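You operate a simulated robot arm through the tools that you are given. There is no shell and no other tool. Be economical: measure what you need, move in short steps, check, and stop when the job is done.

Carry out the task below with a simulated robot arm. There is one attempt and no reset: what you move stays moved.

TASK
Swap the guide on the round blue base for the red guide.
Fine: unscrew the star knob and rest it in the round white holder; leave the old guide on the bench; screw the knob home.

It is judged by the outcome, as a careful person would: the job done as asked, and still so three seconds after it is handed in. It fails if anything else is knocked over, pushed out of place, dropped, spilled or broken.

THE ROBOT
A 7-joint arm with a two-finger parallel gripper, fixed in place. Base frame: the origin is at the foot of the arm, x ahead of it, y to its left, z up; the work surface is at about z = 0.9. Lengths are in m, angles in rad, forces in N, time in s.
With the tool pointing down near the work surface it reaches from about 0.24 to 0.68 m from the base axis. Its first joint turns from -1.152 to 1.152 rad. Payload 2.4 kg.
Tool frame: the origin (TCP) lies between the finger pads and is the grasp point; the fingertips stand 0.03 m ahead of it; z points along the fingers, y is the line along which they close. The gripper opens to 0.094 m. The fingers are 0.028 m wide and 0.01 m thick; the gripper's body (0.05 by 0.096 m) begins 0.055 m behind the TCP.
Orientation is told as [roll, pitch, yaw] about the base's x, y, z axes, in that order, counted from this pose: with the fingers straight down and closing along the base's y, the tool's x points along the base's -x, its y along +y and its z along -z.

THE INTERFACE
- The arm moves only by the tool move_arm. Its argument "series" is a list of rows, each an object of numbers (a shift or turn left out is 0, a gripper value left out holds the last): "tx", "ty", "tz": the shift along the base's x, y, z in m; "rx", "ry", "rz": the turn, a rotation vector about the base's x, y, z in rad; "claw": the gripper command, from -1 (fully open) to 1 (shut), values between in proportion. In form: [{"tx": .., "ty": .., "tz": .., "rx": .., "ry": .., "rz": .., "claw": ..}, ...]. A call has 1 to 10 rows; each row shifts and turns the commanded pose from where the row before left it. A row lasts 0.2 s, in which the tool goes at most 0.05 m and 0.15 rad; a call with a longer step from one row to the next is refused whole, and so is a gripper value outside its range. A pose out of reach is approached as far as the arm can. The call stops where the force on the tool passes 40 N (or 10 N more than at its start, if that is more) or the arm is blocked; 0.2 s more then pass. The fingers move at their own pace (about 0.153 m/s each) and stop on an object; they squeeze with about 27 N. The grip force told is the motor's: it shows also when the fingers shut on nothing. Time passes only in rows, and 0.2 s behind the last, so rows that do not move let the fingers close. It gives the time, the measured TCP pose, the force on the tool (base axes), the opening and the grip force at its end, in the units of the frame above (readings bear some noise), and new pictures: "show" is both (left out), scene, wrist or none.
- Cameras (640 x 400 px; columns grow to the right, rows downward): "scene" is fixed at [0.0595, 0.5032, 1.446]; the picture's right is [-0.42, -0.91, 0.00], its down [-0.50, 0.23, -0.83] and it looks along [0.76, -0.35, -0.55] (base axes); focal length 373 px, centre (320, 200). "wrist" rides on the gripper at [-0.037, 0, -0.058] in the tool frame; the picture's right is [0.00, -1.00, 0.00], its down [0.97, 0.00, -0.24] and it looks along [0.24, 0.00, 0.97] (tool axes); focal length 218 px, centre (320, 200).
- point_at(camera, pixels): there is no depth. For up to 12 entries [column, row, z] of the newest picture of that camera ("zoom" is the newest enlarged one), the place [x, y] in the base frame at which the ray of that pixel passes the height z, good to about 0.003 m. No time passes.
- enlarge(camera, box): a new picture of the part [left, top, right, bottom] of that camera's present view, enlarged. No time passes.
- finish_job(): hands the job in; it is judged then, once.

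Work in short steps. Measure before you move; look again where a grasp or a placing could have gone wrong, and mend it. You have 80 turns and 120 pictures in all, the two below and enlarged ones among them. Open the gripper and draw the arm clear of the work before you hand the job in, unless the task says otherwise; then end with one line.

The tools are called after "Request:" as a command line: name --argument value ..., lists and objects as JSON in quotes. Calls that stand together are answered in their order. move_arm: Moves the arm, as the interface text tells. Its arguments: {"type":"object","properties":{"series":{"type":"array"},"show":{"type":"string","enum":["both","scene","wrist","none"]}},"required":["series"]} The other tools are called the same way: point_at (camera, pixels) gives the place at which the rays of pixels pass given heights; enlarge (camera, box) takes an enlarged picture of a part of a camera's view; finish_job () hands the job in.

At the start:

```text
clock: 0.0
ee_pos: [0.3589, 0.2154, 1.1864]
tool_rot: [0.0, 0.0, 0.0]
force: [0.1, -0.2, -0.4]
gripper_width: 0.094
gripper_force: 0.1
```

scene: 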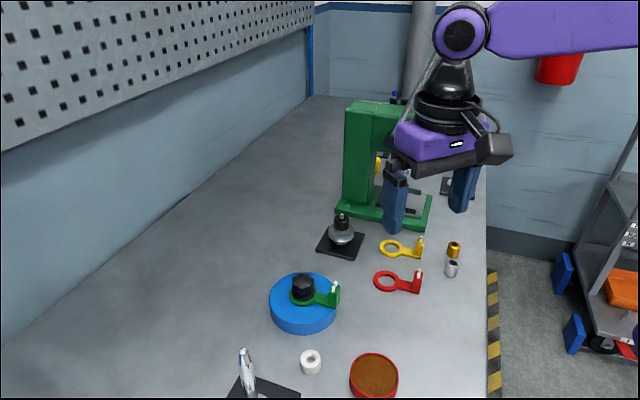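
wrist: 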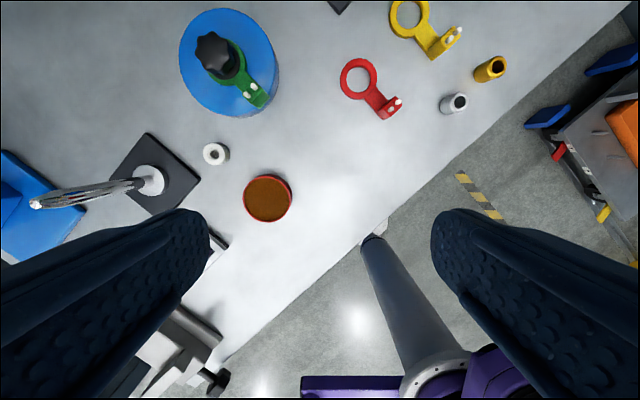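

I start with close-ups of the blue base with its star knob, and of the red guide and the white holder.

Request:
enlarge --camera "wrist" --box '[160, 0, 420, 162]'

Request:
enlarge --camera "scene" --box '[250, 230, 470, 368]'

Request:
point_at --camera "wrist" --pixels '[[230, 62, 0.9], [230, 62, 0.95], [216, 153, 0.92], [216, 153, 0.9], [358, 77, 0.9], [390, 106, 0.9], [228, 62, 0.93], [268, 198, 0.92]]'

Request:
point_at --camera "scene" --pixels '[[303, 282, 0.95], [303, 282, 0.97], [310, 356, 0.92], [388, 281, 0.9], [416, 286, 0.9], [303, 325, 0.9], [335, 295, 0.94]]'

```text
2.46 times, centred on (290, 81) of wrist
```

zoom: 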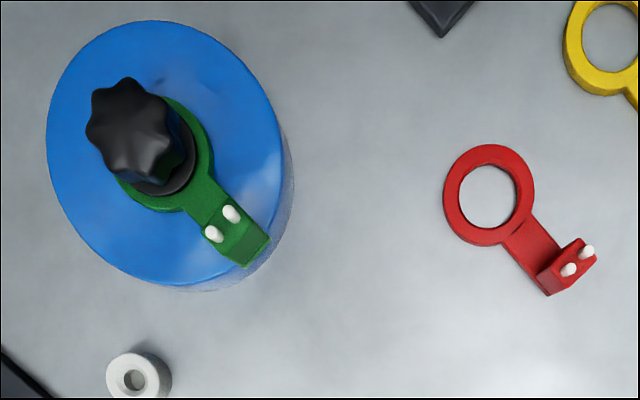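

```text
2.90 times, centred on (360, 299) of scene
```

zoom: 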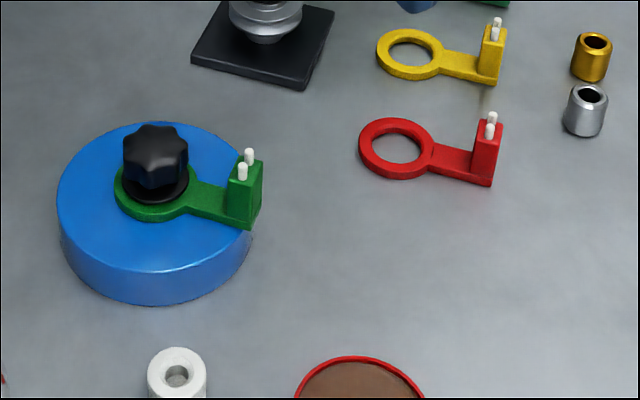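

```text
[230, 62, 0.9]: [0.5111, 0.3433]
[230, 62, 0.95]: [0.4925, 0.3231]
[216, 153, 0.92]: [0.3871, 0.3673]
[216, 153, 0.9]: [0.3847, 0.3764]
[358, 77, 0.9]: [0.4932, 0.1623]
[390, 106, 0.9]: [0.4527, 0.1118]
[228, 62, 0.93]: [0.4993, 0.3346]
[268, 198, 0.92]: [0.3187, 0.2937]
```

```text
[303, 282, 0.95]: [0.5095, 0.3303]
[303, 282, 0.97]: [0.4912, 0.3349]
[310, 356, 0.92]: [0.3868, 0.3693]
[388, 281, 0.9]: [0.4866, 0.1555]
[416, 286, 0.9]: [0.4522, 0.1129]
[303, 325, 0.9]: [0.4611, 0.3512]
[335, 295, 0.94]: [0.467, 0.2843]
```

The knob sits near (0.50, 0.33) on the base, the white holder is near (0.387, 0.368) and the red ring near (0.49, 0.16). I move above the base for a steeper view.

Request:
move_arm --series '[{"tx": 0.03, "ty": 0.025}, {"tx": 0.03, "ty": 0.025}, {"tx": 0.03, "ty": 0.025}, {"tx": 0.03, "ty": 0.025}, {"tx": 0.02, "ty": 0.015}, {}]' --show "wrist"

```text
clock: 1.4
ee_pos: [0.4976, 0.3307, 1.186]
tool_rot: [0.001, 0.0, 0.001]
force: [-0.1, 0.2, 1.4]
gripper_width: 0.0939
gripper_force: 0.0
```

wrist: 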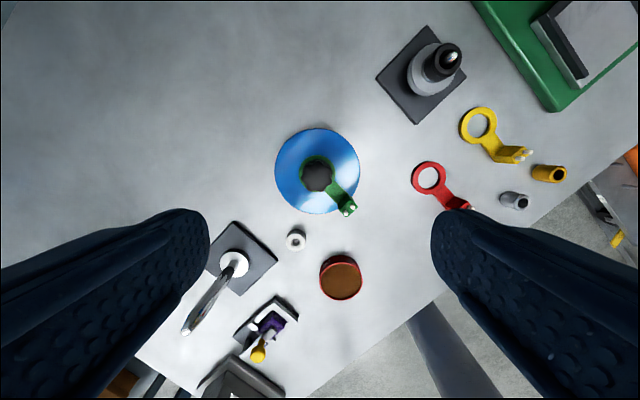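

Request:
enlarge --camera "wrist" --box '[250, 110, 490, 260]'

Request:
enlarge --camera "scene" --box '[260, 260, 356, 320]'

Request:
point_at --camera "wrist" --pixels '[[318, 175, 0.95], [318, 175, 0.97], [318, 171, 0.93], [275, 170, 0.93], [359, 170, 0.93], [296, 240, 0.92], [430, 178, 0.9], [341, 280, 0.92]]'

```text
2.67 times, centred on (370, 185) of wrist
```

zoom: 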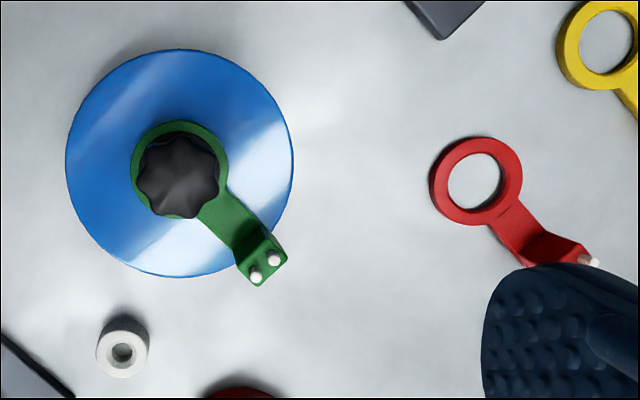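

```text
6.67 times, centred on (308, 290) of scene
```

zoom: 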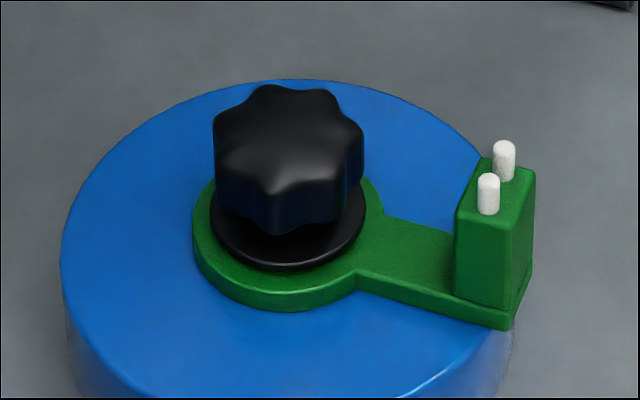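

```text
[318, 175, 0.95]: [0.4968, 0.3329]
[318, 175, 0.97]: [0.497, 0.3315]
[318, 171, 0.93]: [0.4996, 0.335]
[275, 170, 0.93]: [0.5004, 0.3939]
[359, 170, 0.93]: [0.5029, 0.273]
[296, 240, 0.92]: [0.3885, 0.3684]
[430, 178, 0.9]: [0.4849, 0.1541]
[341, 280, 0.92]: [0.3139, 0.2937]
```

Request:
point_at --camera "wrist" --pixels '[[348, 209.4, 0.95], [348, 209.4, 0.96], [317.3, 174, 0.93], [346, 178.5, 0.9], [296, 240, 0.9]]'

Request:
point_at --camera "scene" --pixels '[[303.2, 296.7, 0.93], [303.2, 296.7, 0.94], [303.2, 279.5, 0.96], [303.2, 279.5, 0.97], [334, 288, 0.95], [334, 288, 0.96], [303, 334, 0.9]]'

Request:
enlarge --camera "scene" --box '[276, 336, 356, 386]'

Request:
enlarge --camera "scene" --box '[360, 256, 440, 306]'

```text
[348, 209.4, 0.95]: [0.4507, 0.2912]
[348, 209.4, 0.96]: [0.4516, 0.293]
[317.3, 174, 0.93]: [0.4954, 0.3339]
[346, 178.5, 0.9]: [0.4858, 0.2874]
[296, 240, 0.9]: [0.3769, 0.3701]
```

```text
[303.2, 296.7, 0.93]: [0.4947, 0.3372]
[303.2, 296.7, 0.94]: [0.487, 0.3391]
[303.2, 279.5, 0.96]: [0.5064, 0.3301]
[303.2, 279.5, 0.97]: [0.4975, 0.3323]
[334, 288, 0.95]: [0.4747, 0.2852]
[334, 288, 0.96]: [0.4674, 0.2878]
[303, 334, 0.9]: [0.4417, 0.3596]
```

```text
8.00 times, centred on (316, 361) of scene
```

zoom: 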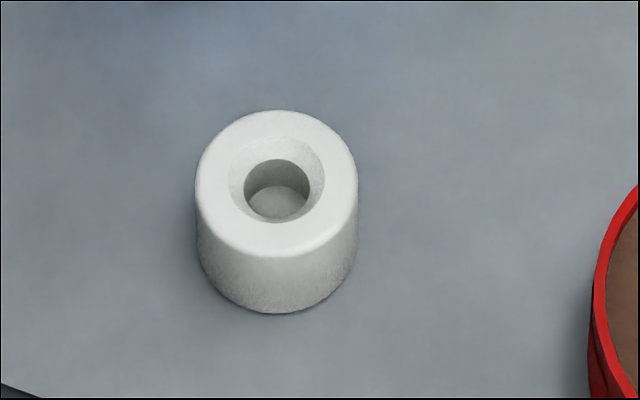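

```text
8.00 times, centred on (400, 281) of scene
```

zoom: 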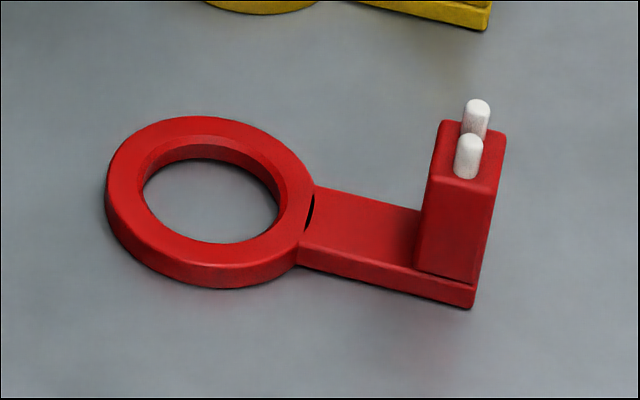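

The knob axis is about (0.497, 0.3325), with its top at z≈0.967 and the flange at about 0.937. I pre-turn the wrist by -1.2 rad and narrow the gripper to about 0.06, then lower partway.

Request:
move_arm --series '[{"tz": -0.02, "ty": 0.002, "rz": -0.15, "claw": -0.3}, {"tz": -0.02, "rz": -0.15}, {"tz": -0.02, "rz": -0.15}, {"tz": -0.02, "rz": -0.15}, {"tz": -0.02, "rz": -0.15}, {"tz": -0.02, "rz": -0.15}, {"tz": -0.02, "rz": -0.15}, {"rz": -0.15}, {}]'

```text
clock: 3.4
ee_pos: [0.4995, 0.3314, 1.0449]
tool_rot: [0.0, 0.001, -1.2]
force: [-0.7, 0.5, 0.6]
gripper_width: 0.0611
gripper_force: 0.1
```

scene: 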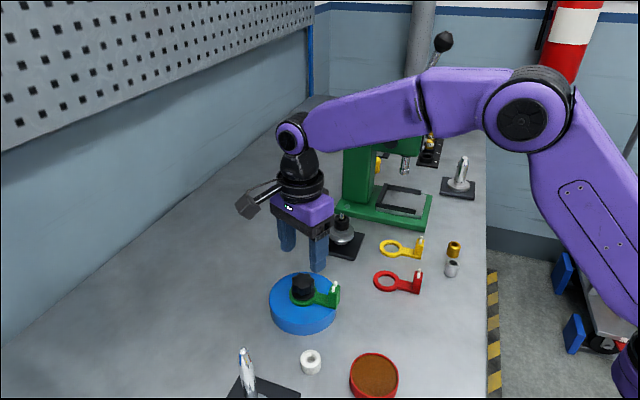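
wrist: 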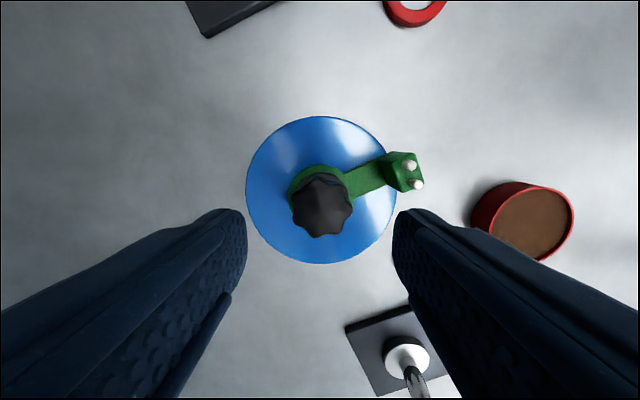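

Request:
point_at --camera "wrist" --pixels '[[322, 206, 0.965], [320, 189, 0.93], [320, 192, 0.925], [404, 170, 0.955], [404, 170, 0.965]]'

Request:
enlarge --camera "wrist" --box '[240, 110, 440, 235]'

```text
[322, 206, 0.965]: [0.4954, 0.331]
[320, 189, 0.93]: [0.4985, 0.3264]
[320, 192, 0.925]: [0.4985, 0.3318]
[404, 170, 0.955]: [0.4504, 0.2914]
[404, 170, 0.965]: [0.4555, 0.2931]
```

```text
3.20 times, centred on (340, 172) of wrist
```

zoom: 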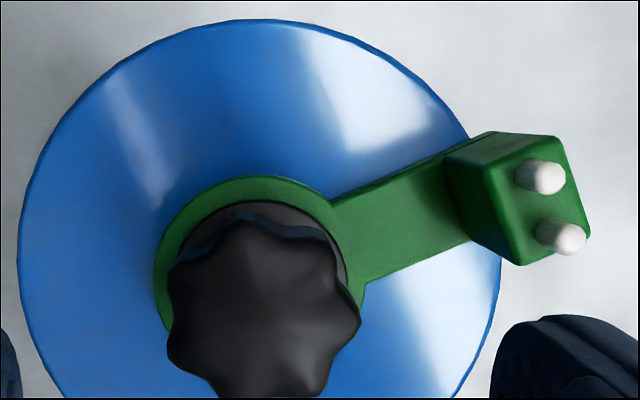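

The knob is centred at about (0.4965, 0.3315). I lower to TCP 0.972, which keeps the tips just above the flange, then close.

Request:
move_arm --series '[{"tx": -0.002, "tz": -0.025}, {"tz": -0.025}, {"tz": -0.015}, {"tz": -0.008}, {"claw": 0.0}, {"claw": 0.5}, {"claw": 1}, {}]'

```text
clock: 5.2
ee_pos: [0.4977, 0.3332, 0.9732]
tool_rot: [0.002, -0.001, -1.2]
force: [12.5, 6.6, -8.7]
gripper_width: 0.0403
gripper_force: 27.0
```

scene: 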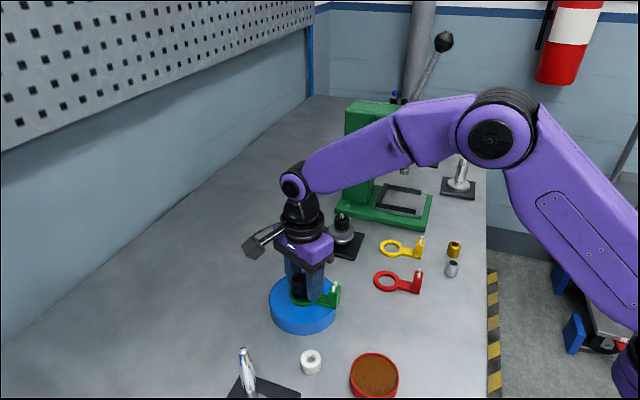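
wrist: 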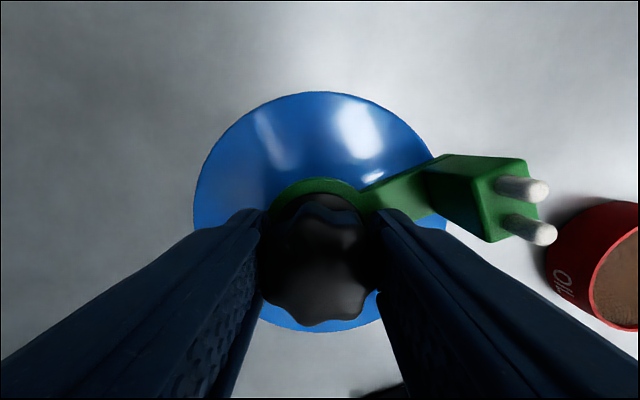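

Gripped, width 0.040, with a small sideways load, so I ease 2 mm toward +x/+y and turn counter-clockwise a little to test the thread.

Request:
move_arm --series '[{"tx": 0.0018, "ty": 0.0008}, {"rz": 0.1}, {"rz": 0.1}, {"rz": 0.1}, {"rz": 0.1}]' --show "wrist"

```text
clock: 6.4
ee_pos: [0.4989, 0.3325, 0.9727]
tool_rot: [-0.001, 0.001, -0.799]
force: [3.4, -0.1, -4.1]
gripper_width: 0.04
gripper_force: 27.0
```

wrist: 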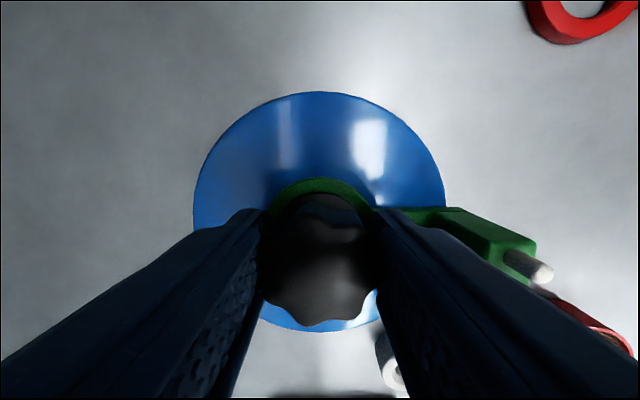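

Request:
move_arm --series '[{"rz": 0.15}, {"rz": 0.15}, {"rz": 0.15}, {"rz": 0.15}, {"rz": 0.15}, {"rz": 0.15}, {"rz": 0.15}, {"rz": 0.15}, {"rz": 0.15}, {}]'

```text
clock: 8.6
ee_pos: [0.499, 0.3358, 0.973]
tool_rot: [0.002, -0.005, 0.556]
force: [5.7, 19.3, 0.1]
gripper_width: 0.0404
gripper_force: 27.2
```

scene: 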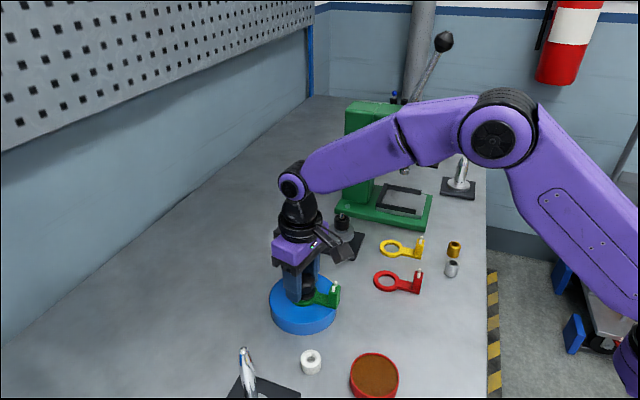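
wrist: 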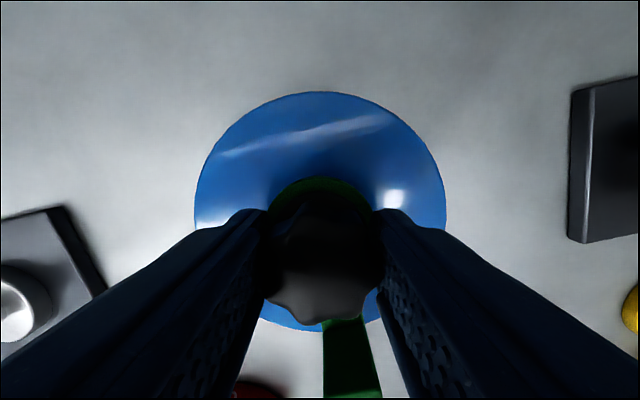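

The knob turns with the fingers, but a +y side load shows the axis is slightly to +y. I shift 2.5 mm toward it and keep turning.

Request:
move_arm --series '[{"ty": 0.0025, "tx": 0.0007}, {"rz": 0.15}, {"rz": 0.15}, {"rz": 0.15}, {"rz": 0.15}, {"rz": 0.15}, {"rz": 0.15}, {}]' --show "wrist"

```text
clock: 10.4
ee_pos: [0.4981, 0.3355, 0.9731]
tool_rot: [0.002, 0.0, 1.453]
force: [-13.9, 10.7, 8.6]
gripper_width: 0.0402
gripper_force: 26.8
```

wrist: 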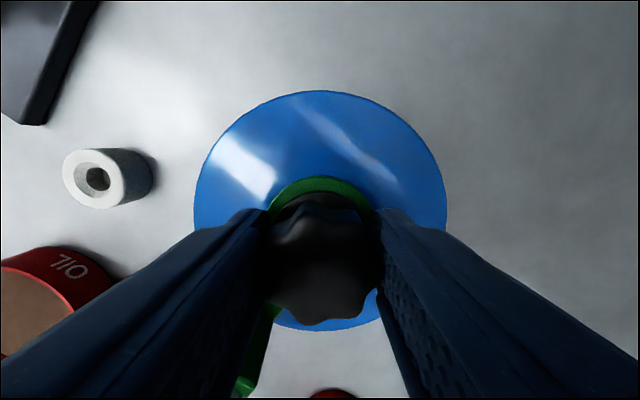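

Fz has grown to +8.6 N, so the knob is rising. I follow it up 1 mm, trim x, and keep turning.

Request:
move_arm --series '[{"tz": 0.0008, "tx": -0.0015, "ty": 0.0005}, {"rz": 0.15}, {"rz": 0.15}, {"rz": 0.15}, {"rz": 0.15}, {"rz": 0.15}, {"rz": 0.15}, {"rz": 0.15}, {}]' --show "wrist"

```text
clock: 12.4
ee_pos: [0.4953, 0.3363, 0.9733]
tool_rot: [0.007, -0.001, 2.501]
force: [-22.4, -1.2, 4.8]
gripper_width: 0.0403
gripper_force: 26.9
```

wrist: 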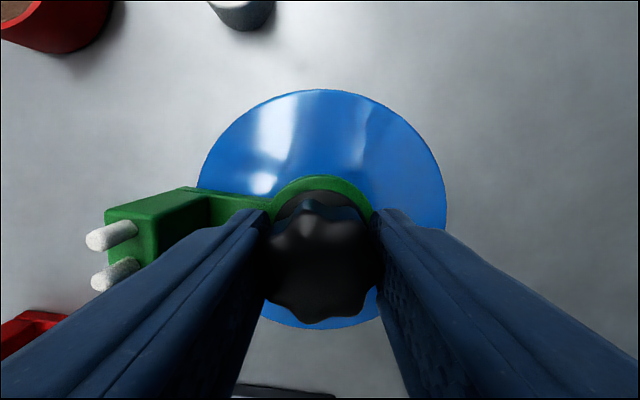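

A side load of -22 N in x suggests the grip is slightly eccentric. I trim x by -2.5 mm and continue toward the wrist limit.

Request:
move_arm --series '[{"tx": -0.0025, "tz": 0.0004}, {"rz": 0.15}, {"rz": 0.15}, {"rz": 0.15}, {"rz": 0.15}, {}]' --show "scene"

Request:
enlarge --camera "scene" --box '[260, 240, 356, 320]'

```text
clock: 13.8
ee_pos: [0.4965, 0.3341, 0.9734]
tool_rot: [0.0, 0.0, 3.098]
force: [0.1, -6.9, 0.3]
gripper_width: 0.0399
gripper_force: 26.8
```

scene: 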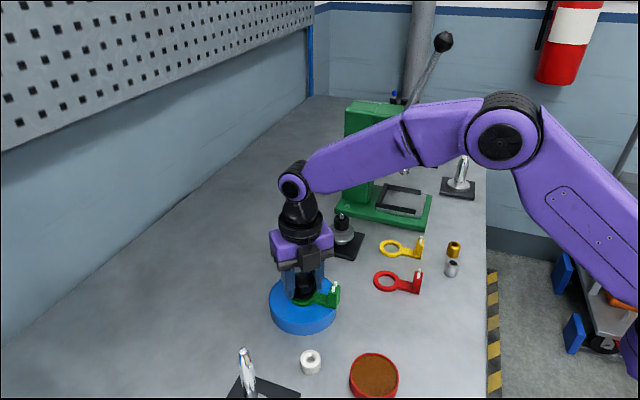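

```text
5.00 times, centred on (308, 280) of scene
```

zoom: 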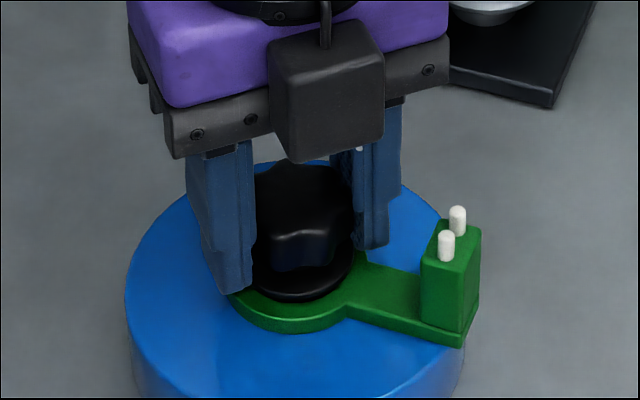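

The wrist still follows at 3.1 rad and the forces are low, so I carry on turning.

Request:
move_arm --series '[{"rz": 0.15, "tz": 0.0003}, {"rz": 0.15}, {"rz": 0.15}, {"rz": 0.15}, {}]' --show "none"

```text
clock: 15.0
ee_pos: [0.4958, 0.3366, 0.9757]
tool_rot: [-0.001, 0.003, -2.583]
force: [4.6, -4.6, 0.9]
gripper_width: 0.0397
gripper_force: 27.0
```

TCP z jumped by about 2 mm, which may mean the thread has let go. I test with a gentle small lift.

Request:
move_arm --series '[{"tz": 0.002}, {"tz": 0.002}, {}]' --show "scene"

Request:
enlarge --camera "scene" --box '[260, 240, 356, 320]'

```text
clock: 15.8
ee_pos: [0.495, 0.3364, 0.9784]
tool_rot: [-0.001, 0.0, -2.583]
force: [1.6, -1.6, 1.4]
gripper_width: 0.0397
gripper_force: 27.4
```

scene: 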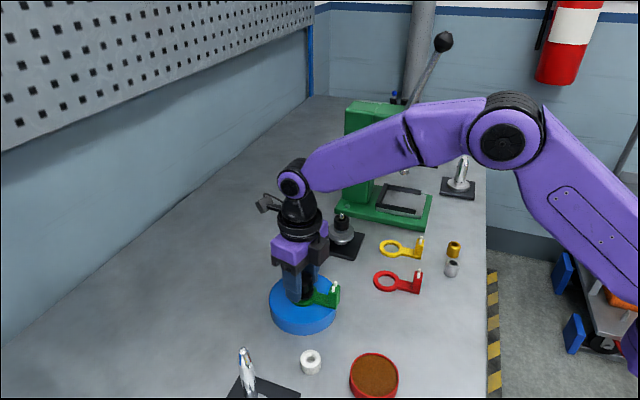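

```text
5.00 times, centred on (308, 280) of scene
```

zoom: 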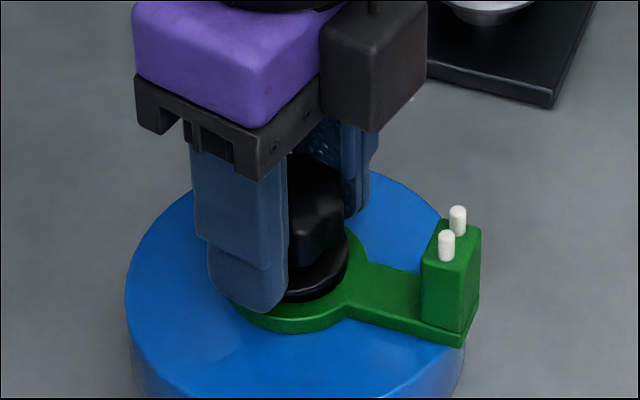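

Forces stay near zero and the knob follows, so it is free. I lift it straight up.

Request:
move_arm --series '[{"tz": 0.01}, {"tz": 0.02}, {"tz": 0.03}, {"tz": 0.03}, {}]'

Request:
enlarge --camera "scene" --box '[260, 220, 380, 320]'

```text
clock: 17.0
ee_pos: [0.496, 0.3358, 1.0689]
tool_rot: [0.0, -0.001, -2.585]
force: [1.1, -0.1, -0.1]
gripper_width: 0.0398
gripper_force: 26.8
```

scene: 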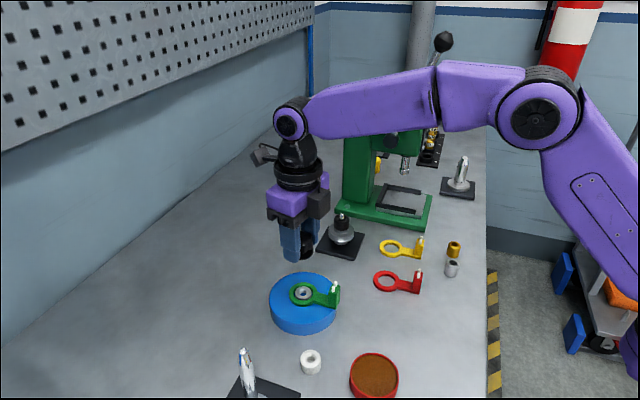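
wrist: 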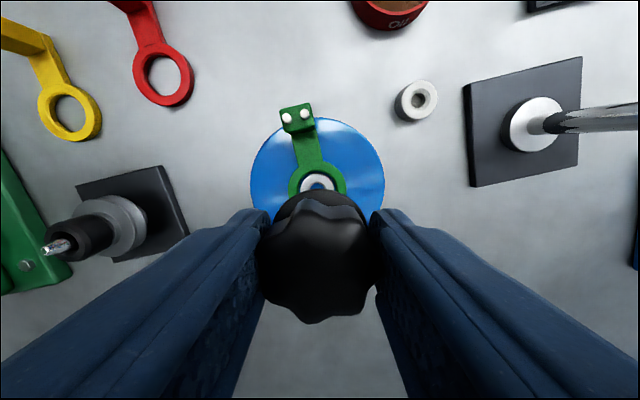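

```text
4.00 times, centred on (320, 270) of scene
```

zoom: 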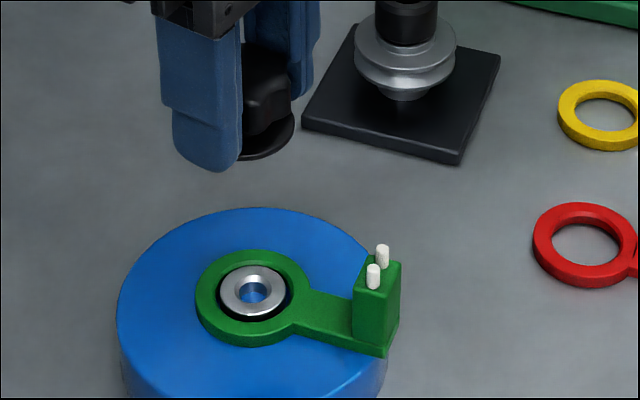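

The knob is off, showing a steel boss with a threaded bore inside the ring. I carry the knob over the white holder while turning the wrist back by 1 rad so the scene camera can see its underside.

Request:
move_arm --series '[{"tx": -0.015, "ty": 0.005, "tz": 0.003, "rz": -0.14}, {"tx": -0.015, "ty": 0.005, "rz": -0.14}, {"tx": -0.015, "ty": 0.005, "rz": -0.14}, {"tx": -0.015, "ty": 0.004, "rz": -0.14}, {"tx": -0.015, "ty": 0.004, "rz": -0.14}, {"tx": -0.015, "ty": 0.004, "rz": -0.14}, {"tx": -0.01, "ty": 0.004, "rz": -0.14}, {}]'

Request:
enlarge --camera "scene" --box '[260, 280, 380, 380]'

```text
clock: 18.8
ee_pos: [0.394, 0.3665, 1.0712]
tool_rot: [0.001, -0.001, 2.717]
force: [0.1, -0.3, -0.9]
gripper_width: 0.0395
gripper_force: 26.6
```

scene: 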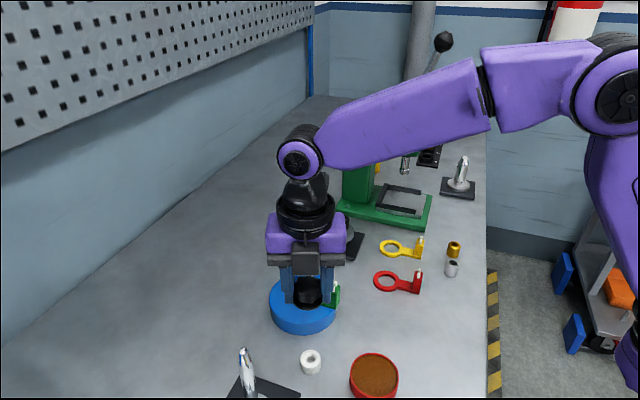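
wrist: 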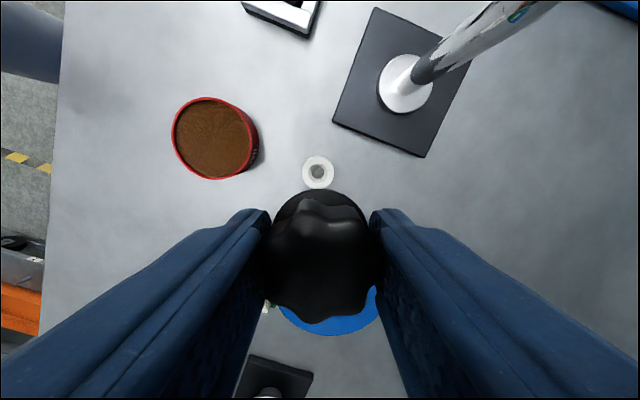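

```text
4.00 times, centred on (320, 330) of scene
```

zoom: 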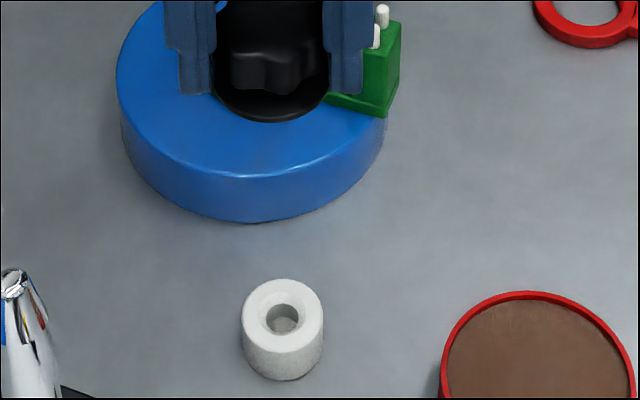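

Request:
point_at --camera "wrist" --pixels '[[318.5, 173, 0.91], [318.5, 173, 0.92], [318.5, 173, 0.925], [318.5, 173, 0.93]]'

Request:
point_at --camera "scene" --pixels '[[310.75, 365.75, 0.9], [310.75, 359.5, 0.91], [310.75, 359.5, 0.92], [310.75, 359.5, 0.925], [310.75, 359.5, 0.93], [307, 306, 1.04], [307, 306, 1.035]]'

Request:
enlarge --camera "wrist" --box '[240, 140, 400, 240]'

```text
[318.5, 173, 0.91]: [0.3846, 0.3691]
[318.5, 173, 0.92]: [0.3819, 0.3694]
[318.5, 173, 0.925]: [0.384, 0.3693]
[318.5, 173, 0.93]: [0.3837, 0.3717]
```

```text
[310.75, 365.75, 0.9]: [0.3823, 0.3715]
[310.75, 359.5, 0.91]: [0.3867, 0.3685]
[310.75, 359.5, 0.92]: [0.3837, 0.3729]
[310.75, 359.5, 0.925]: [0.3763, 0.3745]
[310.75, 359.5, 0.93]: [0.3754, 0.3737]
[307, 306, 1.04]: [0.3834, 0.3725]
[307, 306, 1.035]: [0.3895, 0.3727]
```

```text
4.00 times, centred on (320, 190) of wrist
```

zoom: 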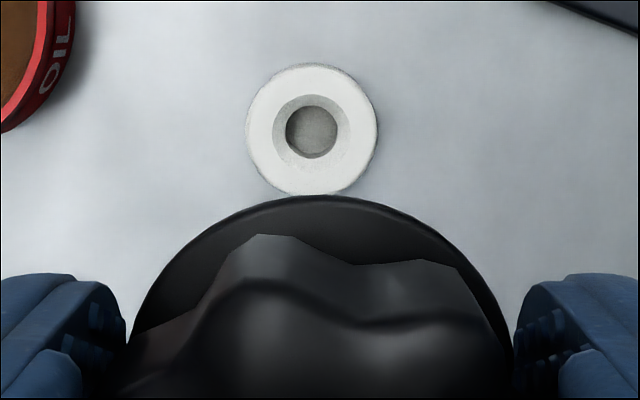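

I put the holder at about (0.385, 0.3695) with its top near 0.918, and the knob axis about 2 mm to tool +x of the TCP. I shift over it and descend to just above.

Request:
move_arm --series '[{"tx": -0.0108, "ty": 0.0038, "tz": -0.02}, {"tz": -0.03}, {"tz": -0.03}, {"tz": -0.008}, {}]'

Request:
enlarge --camera "scene" --box '[270, 310, 350, 380]'

Request:
enlarge --camera "wrist" --box '[240, 140, 400, 240]'

```text
clock: 20.0
ee_pos: [0.3828, 0.3712, 0.9825]
tool_rot: [-0.001, 0.001, 2.719]
force: [0.2, 0.7, -0.3]
gripper_width: 0.0394
gripper_force: 27.0
```

scene: 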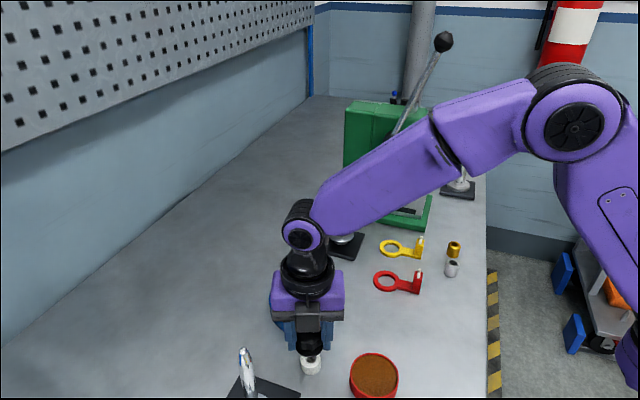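
wrist: 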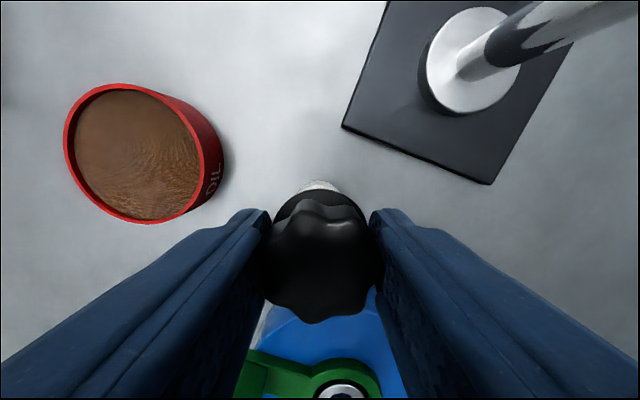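

```text
5.71 times, centred on (310, 345) of scene
```

zoom: 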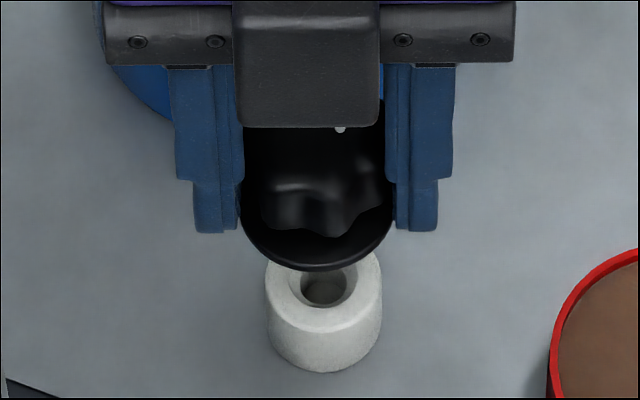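

```text
4.00 times, centred on (320, 190) of wrist
```

zoom: 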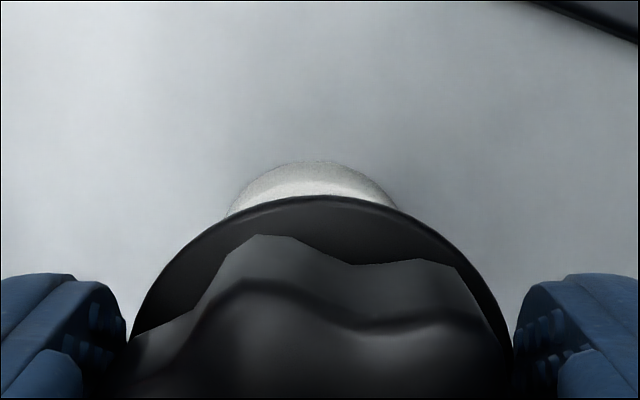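

The flange sits about 1.5 mm left of and about 2 mm beyond the holder axis. I correct that and lower gently while watching the force.

Request:
move_arm --series '[{"tx": -0.0024, "ty": -0.0006}, {"tz": -0.006}, {"tz": -0.004}, {"tz": -0.004}, {}]' --show "scene"

Request:
enlarge --camera "scene" --box '[270, 310, 350, 380]'

```text
clock: 21.2
ee_pos: [0.3817, 0.3705, 0.9686]
tool_rot: [0.001, -0.001, 2.718]
force: [-0.4, -0.3, 0.2]
gripper_width: 0.0392
gripper_force: 27.0
```

scene: 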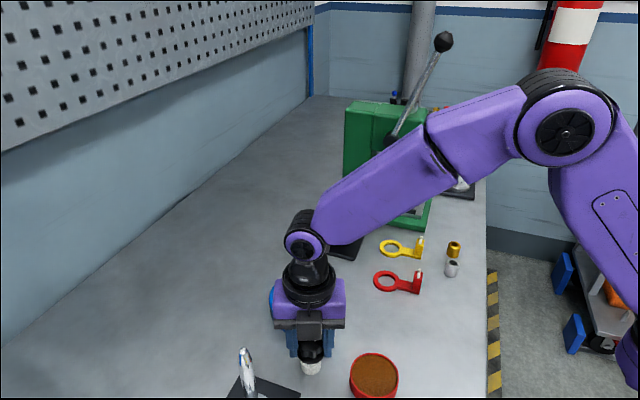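

```text
5.71 times, centred on (310, 345) of scene
```

zoom: 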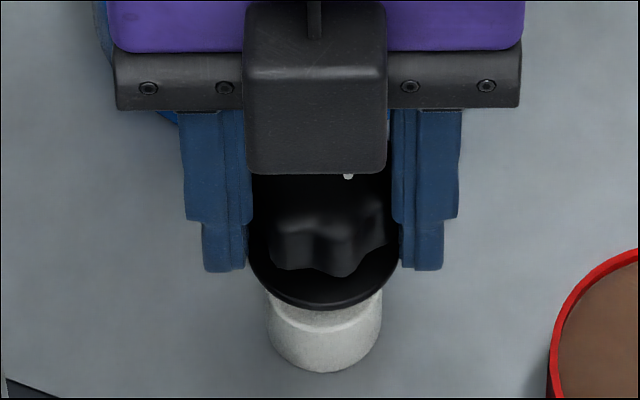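

Columns agree, but by row geometry the knob still looks 2–3 mm beyond the holder axis. I nudge it toward the camera and lower in 2 mm steps.

Request:
move_arm --series '[{"tx": -0.0023, "ty": 0.001}, {"tz": -0.002}, {"tz": -0.002}, {"tz": -0.002}, {"tz": -0.002}, {}]' --show "wrist"

Request:
enlarge --camera "scene" --box '[270, 310, 350, 380]'

```text
clock: 22.6
ee_pos: [0.3814, 0.3714, 0.9614]
tool_rot: [-0.002, 0.001, 2.719]
force: [-1.0, -0.2, -0.1]
gripper_width: 0.0394
gripper_force: 26.8
```

wrist: 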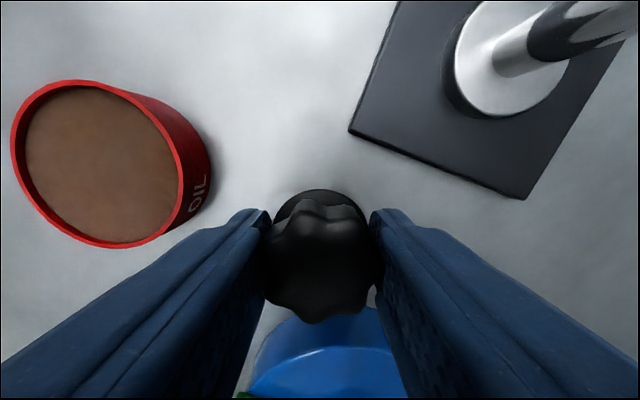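

```text
5.71 times, centred on (310, 345) of scene
```

zoom: 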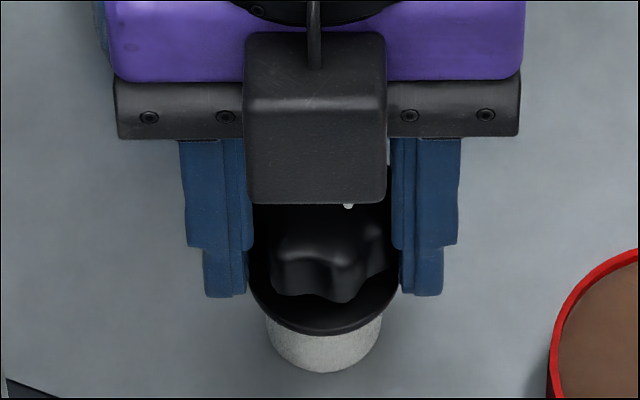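

No contact force yet and the alignment is good, so I continue down.

Request:
move_arm --series '[{"tz": -0.002}, {"tz": -0.002}, {"tz": -0.002}, {}]' --show "none"

Request:
enlarge --camera "scene" --box '[270, 310, 350, 380]'

```text
clock: 23.6
ee_pos: [0.3813, 0.3703, 0.9545]
tool_rot: [-0.002, 0.001, 2.716]
force: [7.6, -1.7, 1.7]
gripper_width: 0.0394
gripper_force: 26.8
```

```text
5.71 times, centred on (310, 345) of scene
```

zoom: 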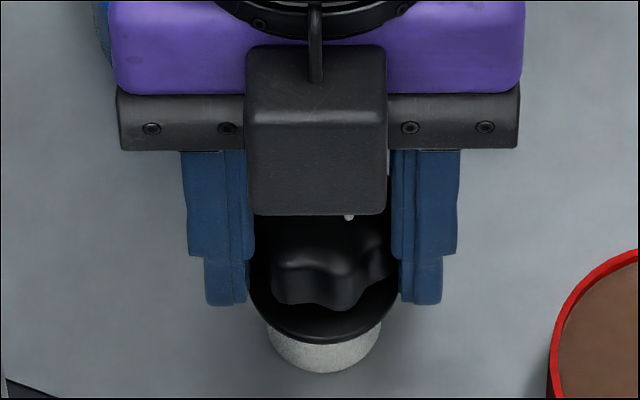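

The stud is riding on the funnel wall (+7.6 N in x). I ease +1.5 mm in x and lower further.

Request:
move_arm --series '[{"tx": 0.0015, "ty": -0.0004}, {"tz": -0.002}, {"tz": -0.0015}, {}]' --show "none"

Request:
enlarge --camera "scene" --box '[270, 310, 350, 380]'

```text
clock: 24.6
ee_pos: [0.3817, 0.371, 0.951]
tool_rot: [0.0, 0.0, 2.721]
force: [4.8, 0.0, 2.2]
gripper_width: 0.0396
gripper_force: 27.3
```

```text
5.71 times, centred on (310, 345) of scene
```

zoom: 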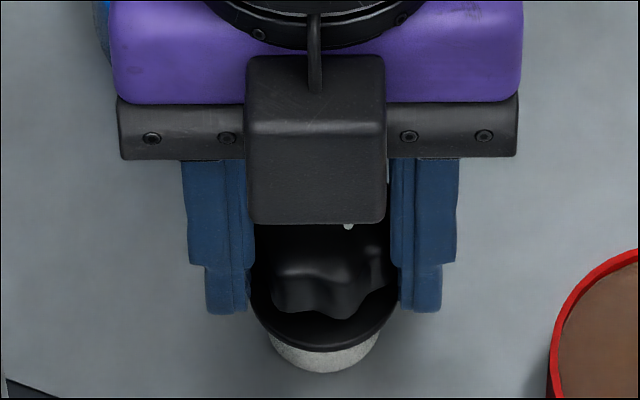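

Request:
move_arm --series '[{"tz": -0.001}, {"tz": -0.001}, {"tz": -0.001}, {}]' --show "none"

Request:
enlarge --camera "scene" --box '[270, 310, 350, 380]'

```text
clock: 25.6
ee_pos: [0.3813, 0.3719, 0.9502]
tool_rot: [-0.002, -0.001, 2.716]
force: [-0.8, -5.8, 30.1]
gripper_width: 0.0396
gripper_force: 27.2
```

```text
5.71 times, centred on (310, 345) of scene
```

zoom: 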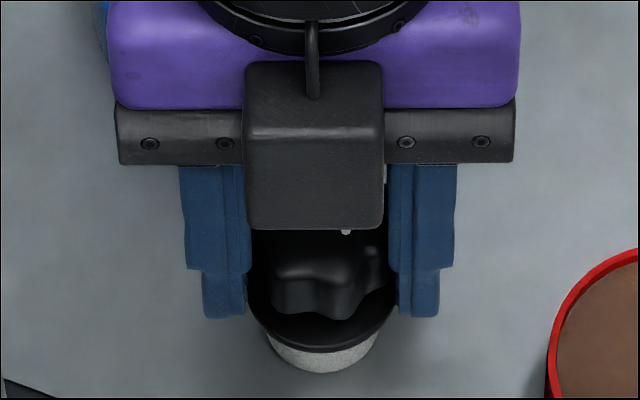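

It has seated at Fz 30 N with the flange on the holder rim. I relieve the load, open to about 0.06 and rise clear.

Request:
move_arm --series '[{"tz": 0.002}, {"claw": 0.5}, {"claw": -0.2}, {"claw": -0.2}, {"tz": 0.01}, {"tz": 0.03}, {"tz": 0.04}, {"tz": 0.04}, {}]'

Request:
enlarge --camera "scene" --box '[260, 260, 380, 380]'

```text
clock: 27.6
ee_pos: [0.3802, 0.3707, 1.0702]
tool_rot: [-0.001, 0.001, 2.719]
force: [-0.5, 0.6, -0.7]
gripper_width: 0.0563
gripper_force: 0.0
```

scene: 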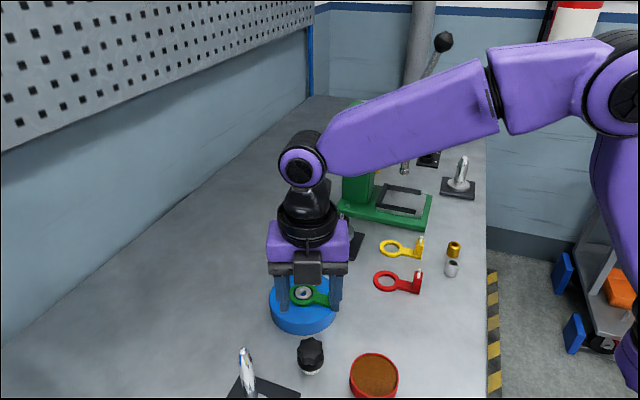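
wrist: 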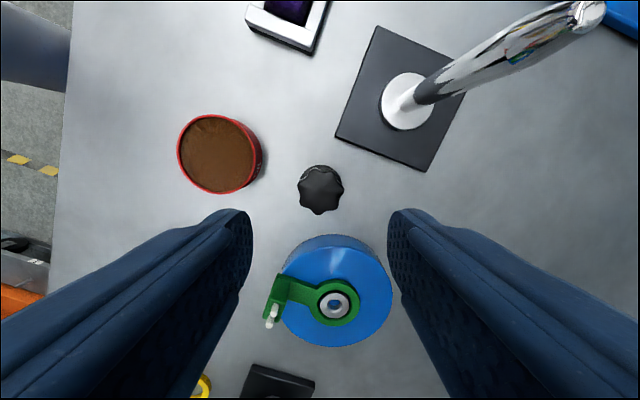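

```text
3.33 times, centred on (320, 320) of scene
```

zoom: 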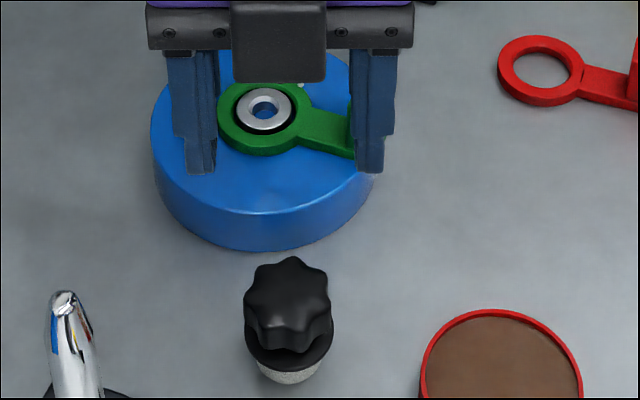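

The knob rests upright in the holder. Next is the green guide: I move above its block at about (0.453, 0.292) and turn the wrist to about 0.77, so the fingers close across its arm.

Request:
move_arm --series '[{"tx": 0.01, "ty": -0.01, "rz": -0.15}, {"tx": 0.01, "ty": -0.01, "rz": -0.15}, {"tx": 0.01, "ty": -0.01, "rz": -0.15}, {"tx": 0.01, "ty": -0.01, "rz": -0.15}, {"tx": 0.01, "ty": -0.01, "rz": -0.15}, {"tx": 0.01, "ty": -0.01, "rz": -0.15}, {"tx": 0.012, "ty": -0.014, "rz": -0.15}, {"rz": -0.15}, {"rz": -0.15}, {"rz": -0.15}]' --show "none"

Request:
move_arm --series '[{"rz": -0.15}, {"rz": -0.15}, {"rz": -0.15}, {}]' --show "wrist"

Request:
enlarge --camera "wrist" --box '[220, 80, 420, 205]'

```text
clock: 29.8
ee_pos: [0.4538, 0.2975, 1.071]
tool_rot: [0.001, 0.002, 1.217]
force: [0.7, -0.6, 0.3]
gripper_width: 0.0565
gripper_force: 0.0
```

```text
clock: 30.8
ee_pos: [0.4543, 0.2973, 1.0705]
tool_rot: [0.0, 0.0, 0.768]
force: [-0.8, -0.2, 0.1]
gripper_width: 0.0564
gripper_force: 0.1
```

wrist: 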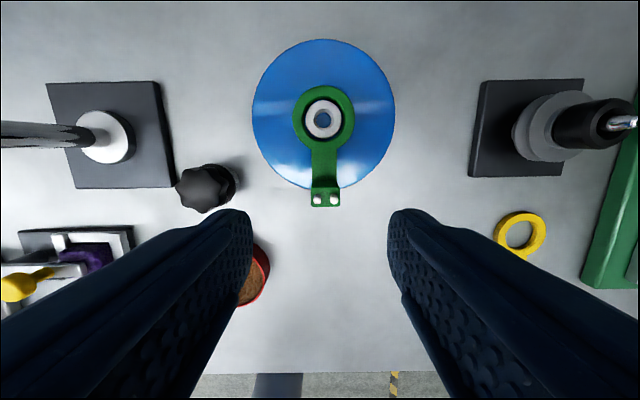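

```text
3.20 times, centred on (320, 142) of wrist
```

zoom: 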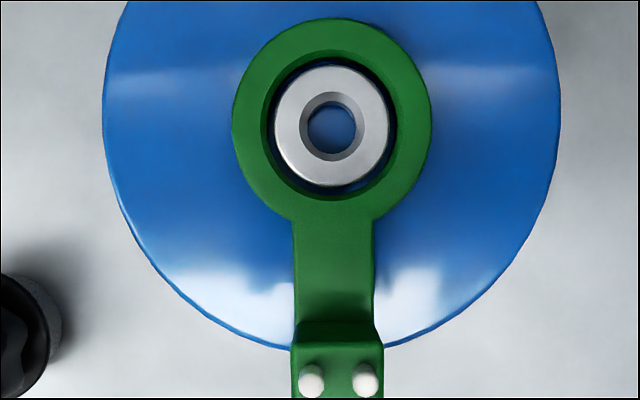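

The fingers are well aligned with the green guide's arm, and the block is at about (0.455, 0.2916). I descend to TCP 0.968, which keeps the tips above the blue top, and close.

Request:
move_arm --series '[{"tx": 0.0007, "ty": -0.0057, "tz": -0.02}, {"tz": -0.03}, {"tz": -0.03}, {"tz": -0.015}, {"tz": -0.0075}, {}]'

Request:
enlarge --camera "scene" --box '[260, 240, 380, 330]'

```text
clock: 32.2
ee_pos: [0.4528, 0.2927, 0.968]
tool_rot: [0.001, 0.0, 0.77]
force: [0.6, 0.2, 0.2]
gripper_width: 0.0564
gripper_force: 0.2
```

scene: 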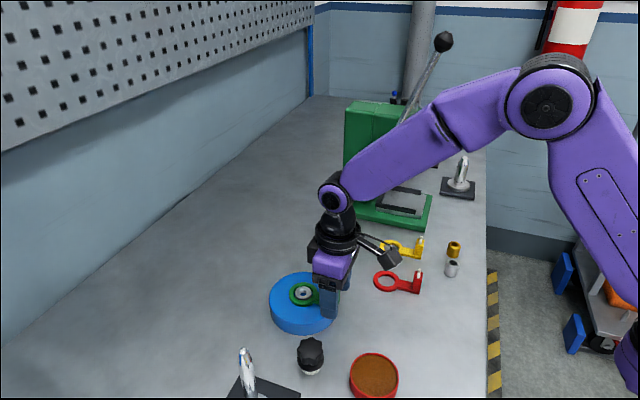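
wrist: 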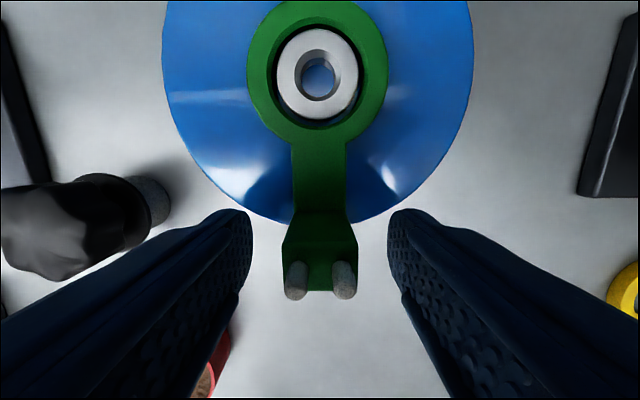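

```text
4.44 times, centred on (320, 285) of scene
```

zoom: 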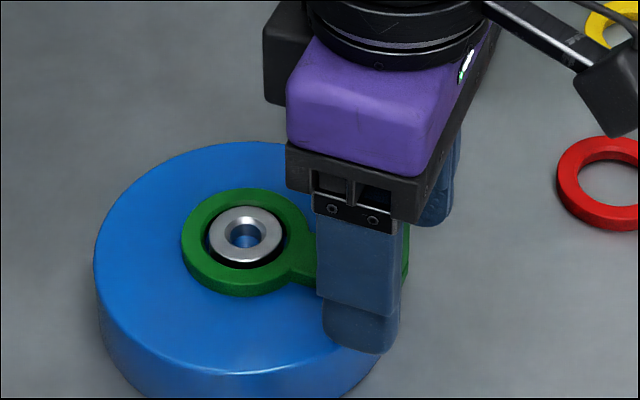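

Pins are centred at column 320 between the fingers. I close on the block, watching for side load.

Request:
move_arm --series '[{"claw": 0.2}, {"claw": 0.6}, {"claw": 1}, {}, {}]' --show "wrist"

```text
clock: 33.4
ee_pos: [0.4542, 0.2912, 0.9682]
tool_rot: [-0.001, 0.0, 0.769]
force: [0.4, 0.1, -0.2]
gripper_width: 0.0249
gripper_force: 27.3
```

wrist: 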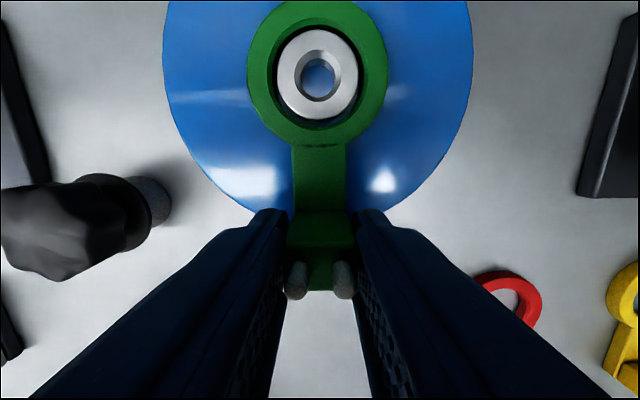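

Gripped cleanly at 0.0249. I save a reference close-up of the seated guide, then lift a little to check that it frees from the boss.

Request:
enlarge --camera "wrist" --box '[220, 0, 420, 125]'

Request:
move_arm --series '[{"tz": 0.004}, {"tz": 0.006}, {"tz": 0.01}, {"tz": 0.02}, {}]'

```text
3.20 times, centred on (320, 62) of wrist
```

zoom: 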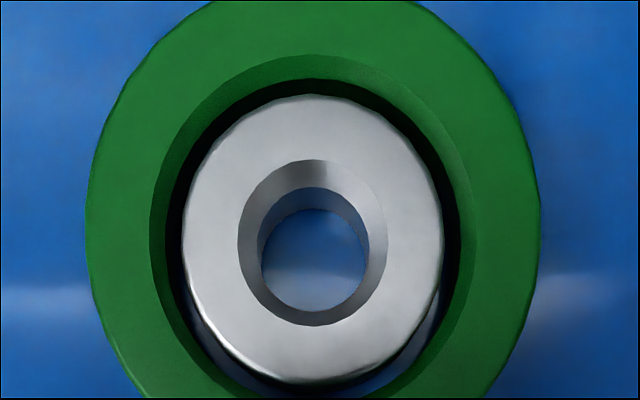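

```text
clock: 34.6
ee_pos: [0.4541, 0.2916, 1.01]
tool_rot: [0.001, 0.0, 0.771]
force: [-0.7, 0.4, -0.5]
gripper_width: 0.0249
gripper_force: 25.9
```

scene: 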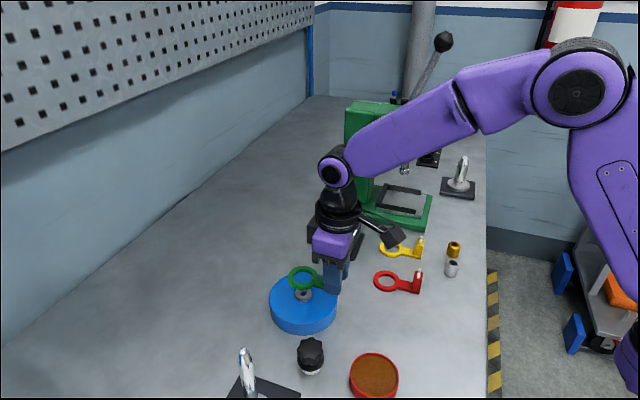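
wrist: 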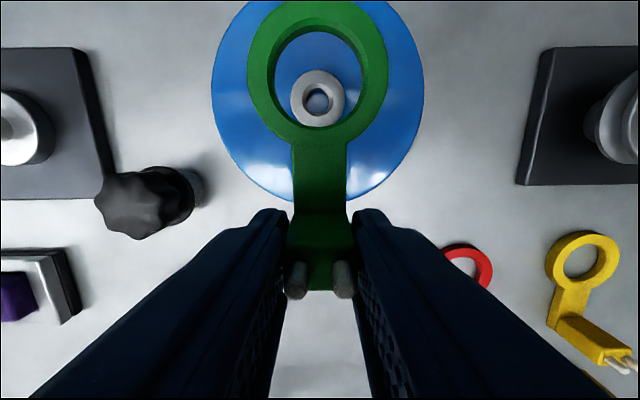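

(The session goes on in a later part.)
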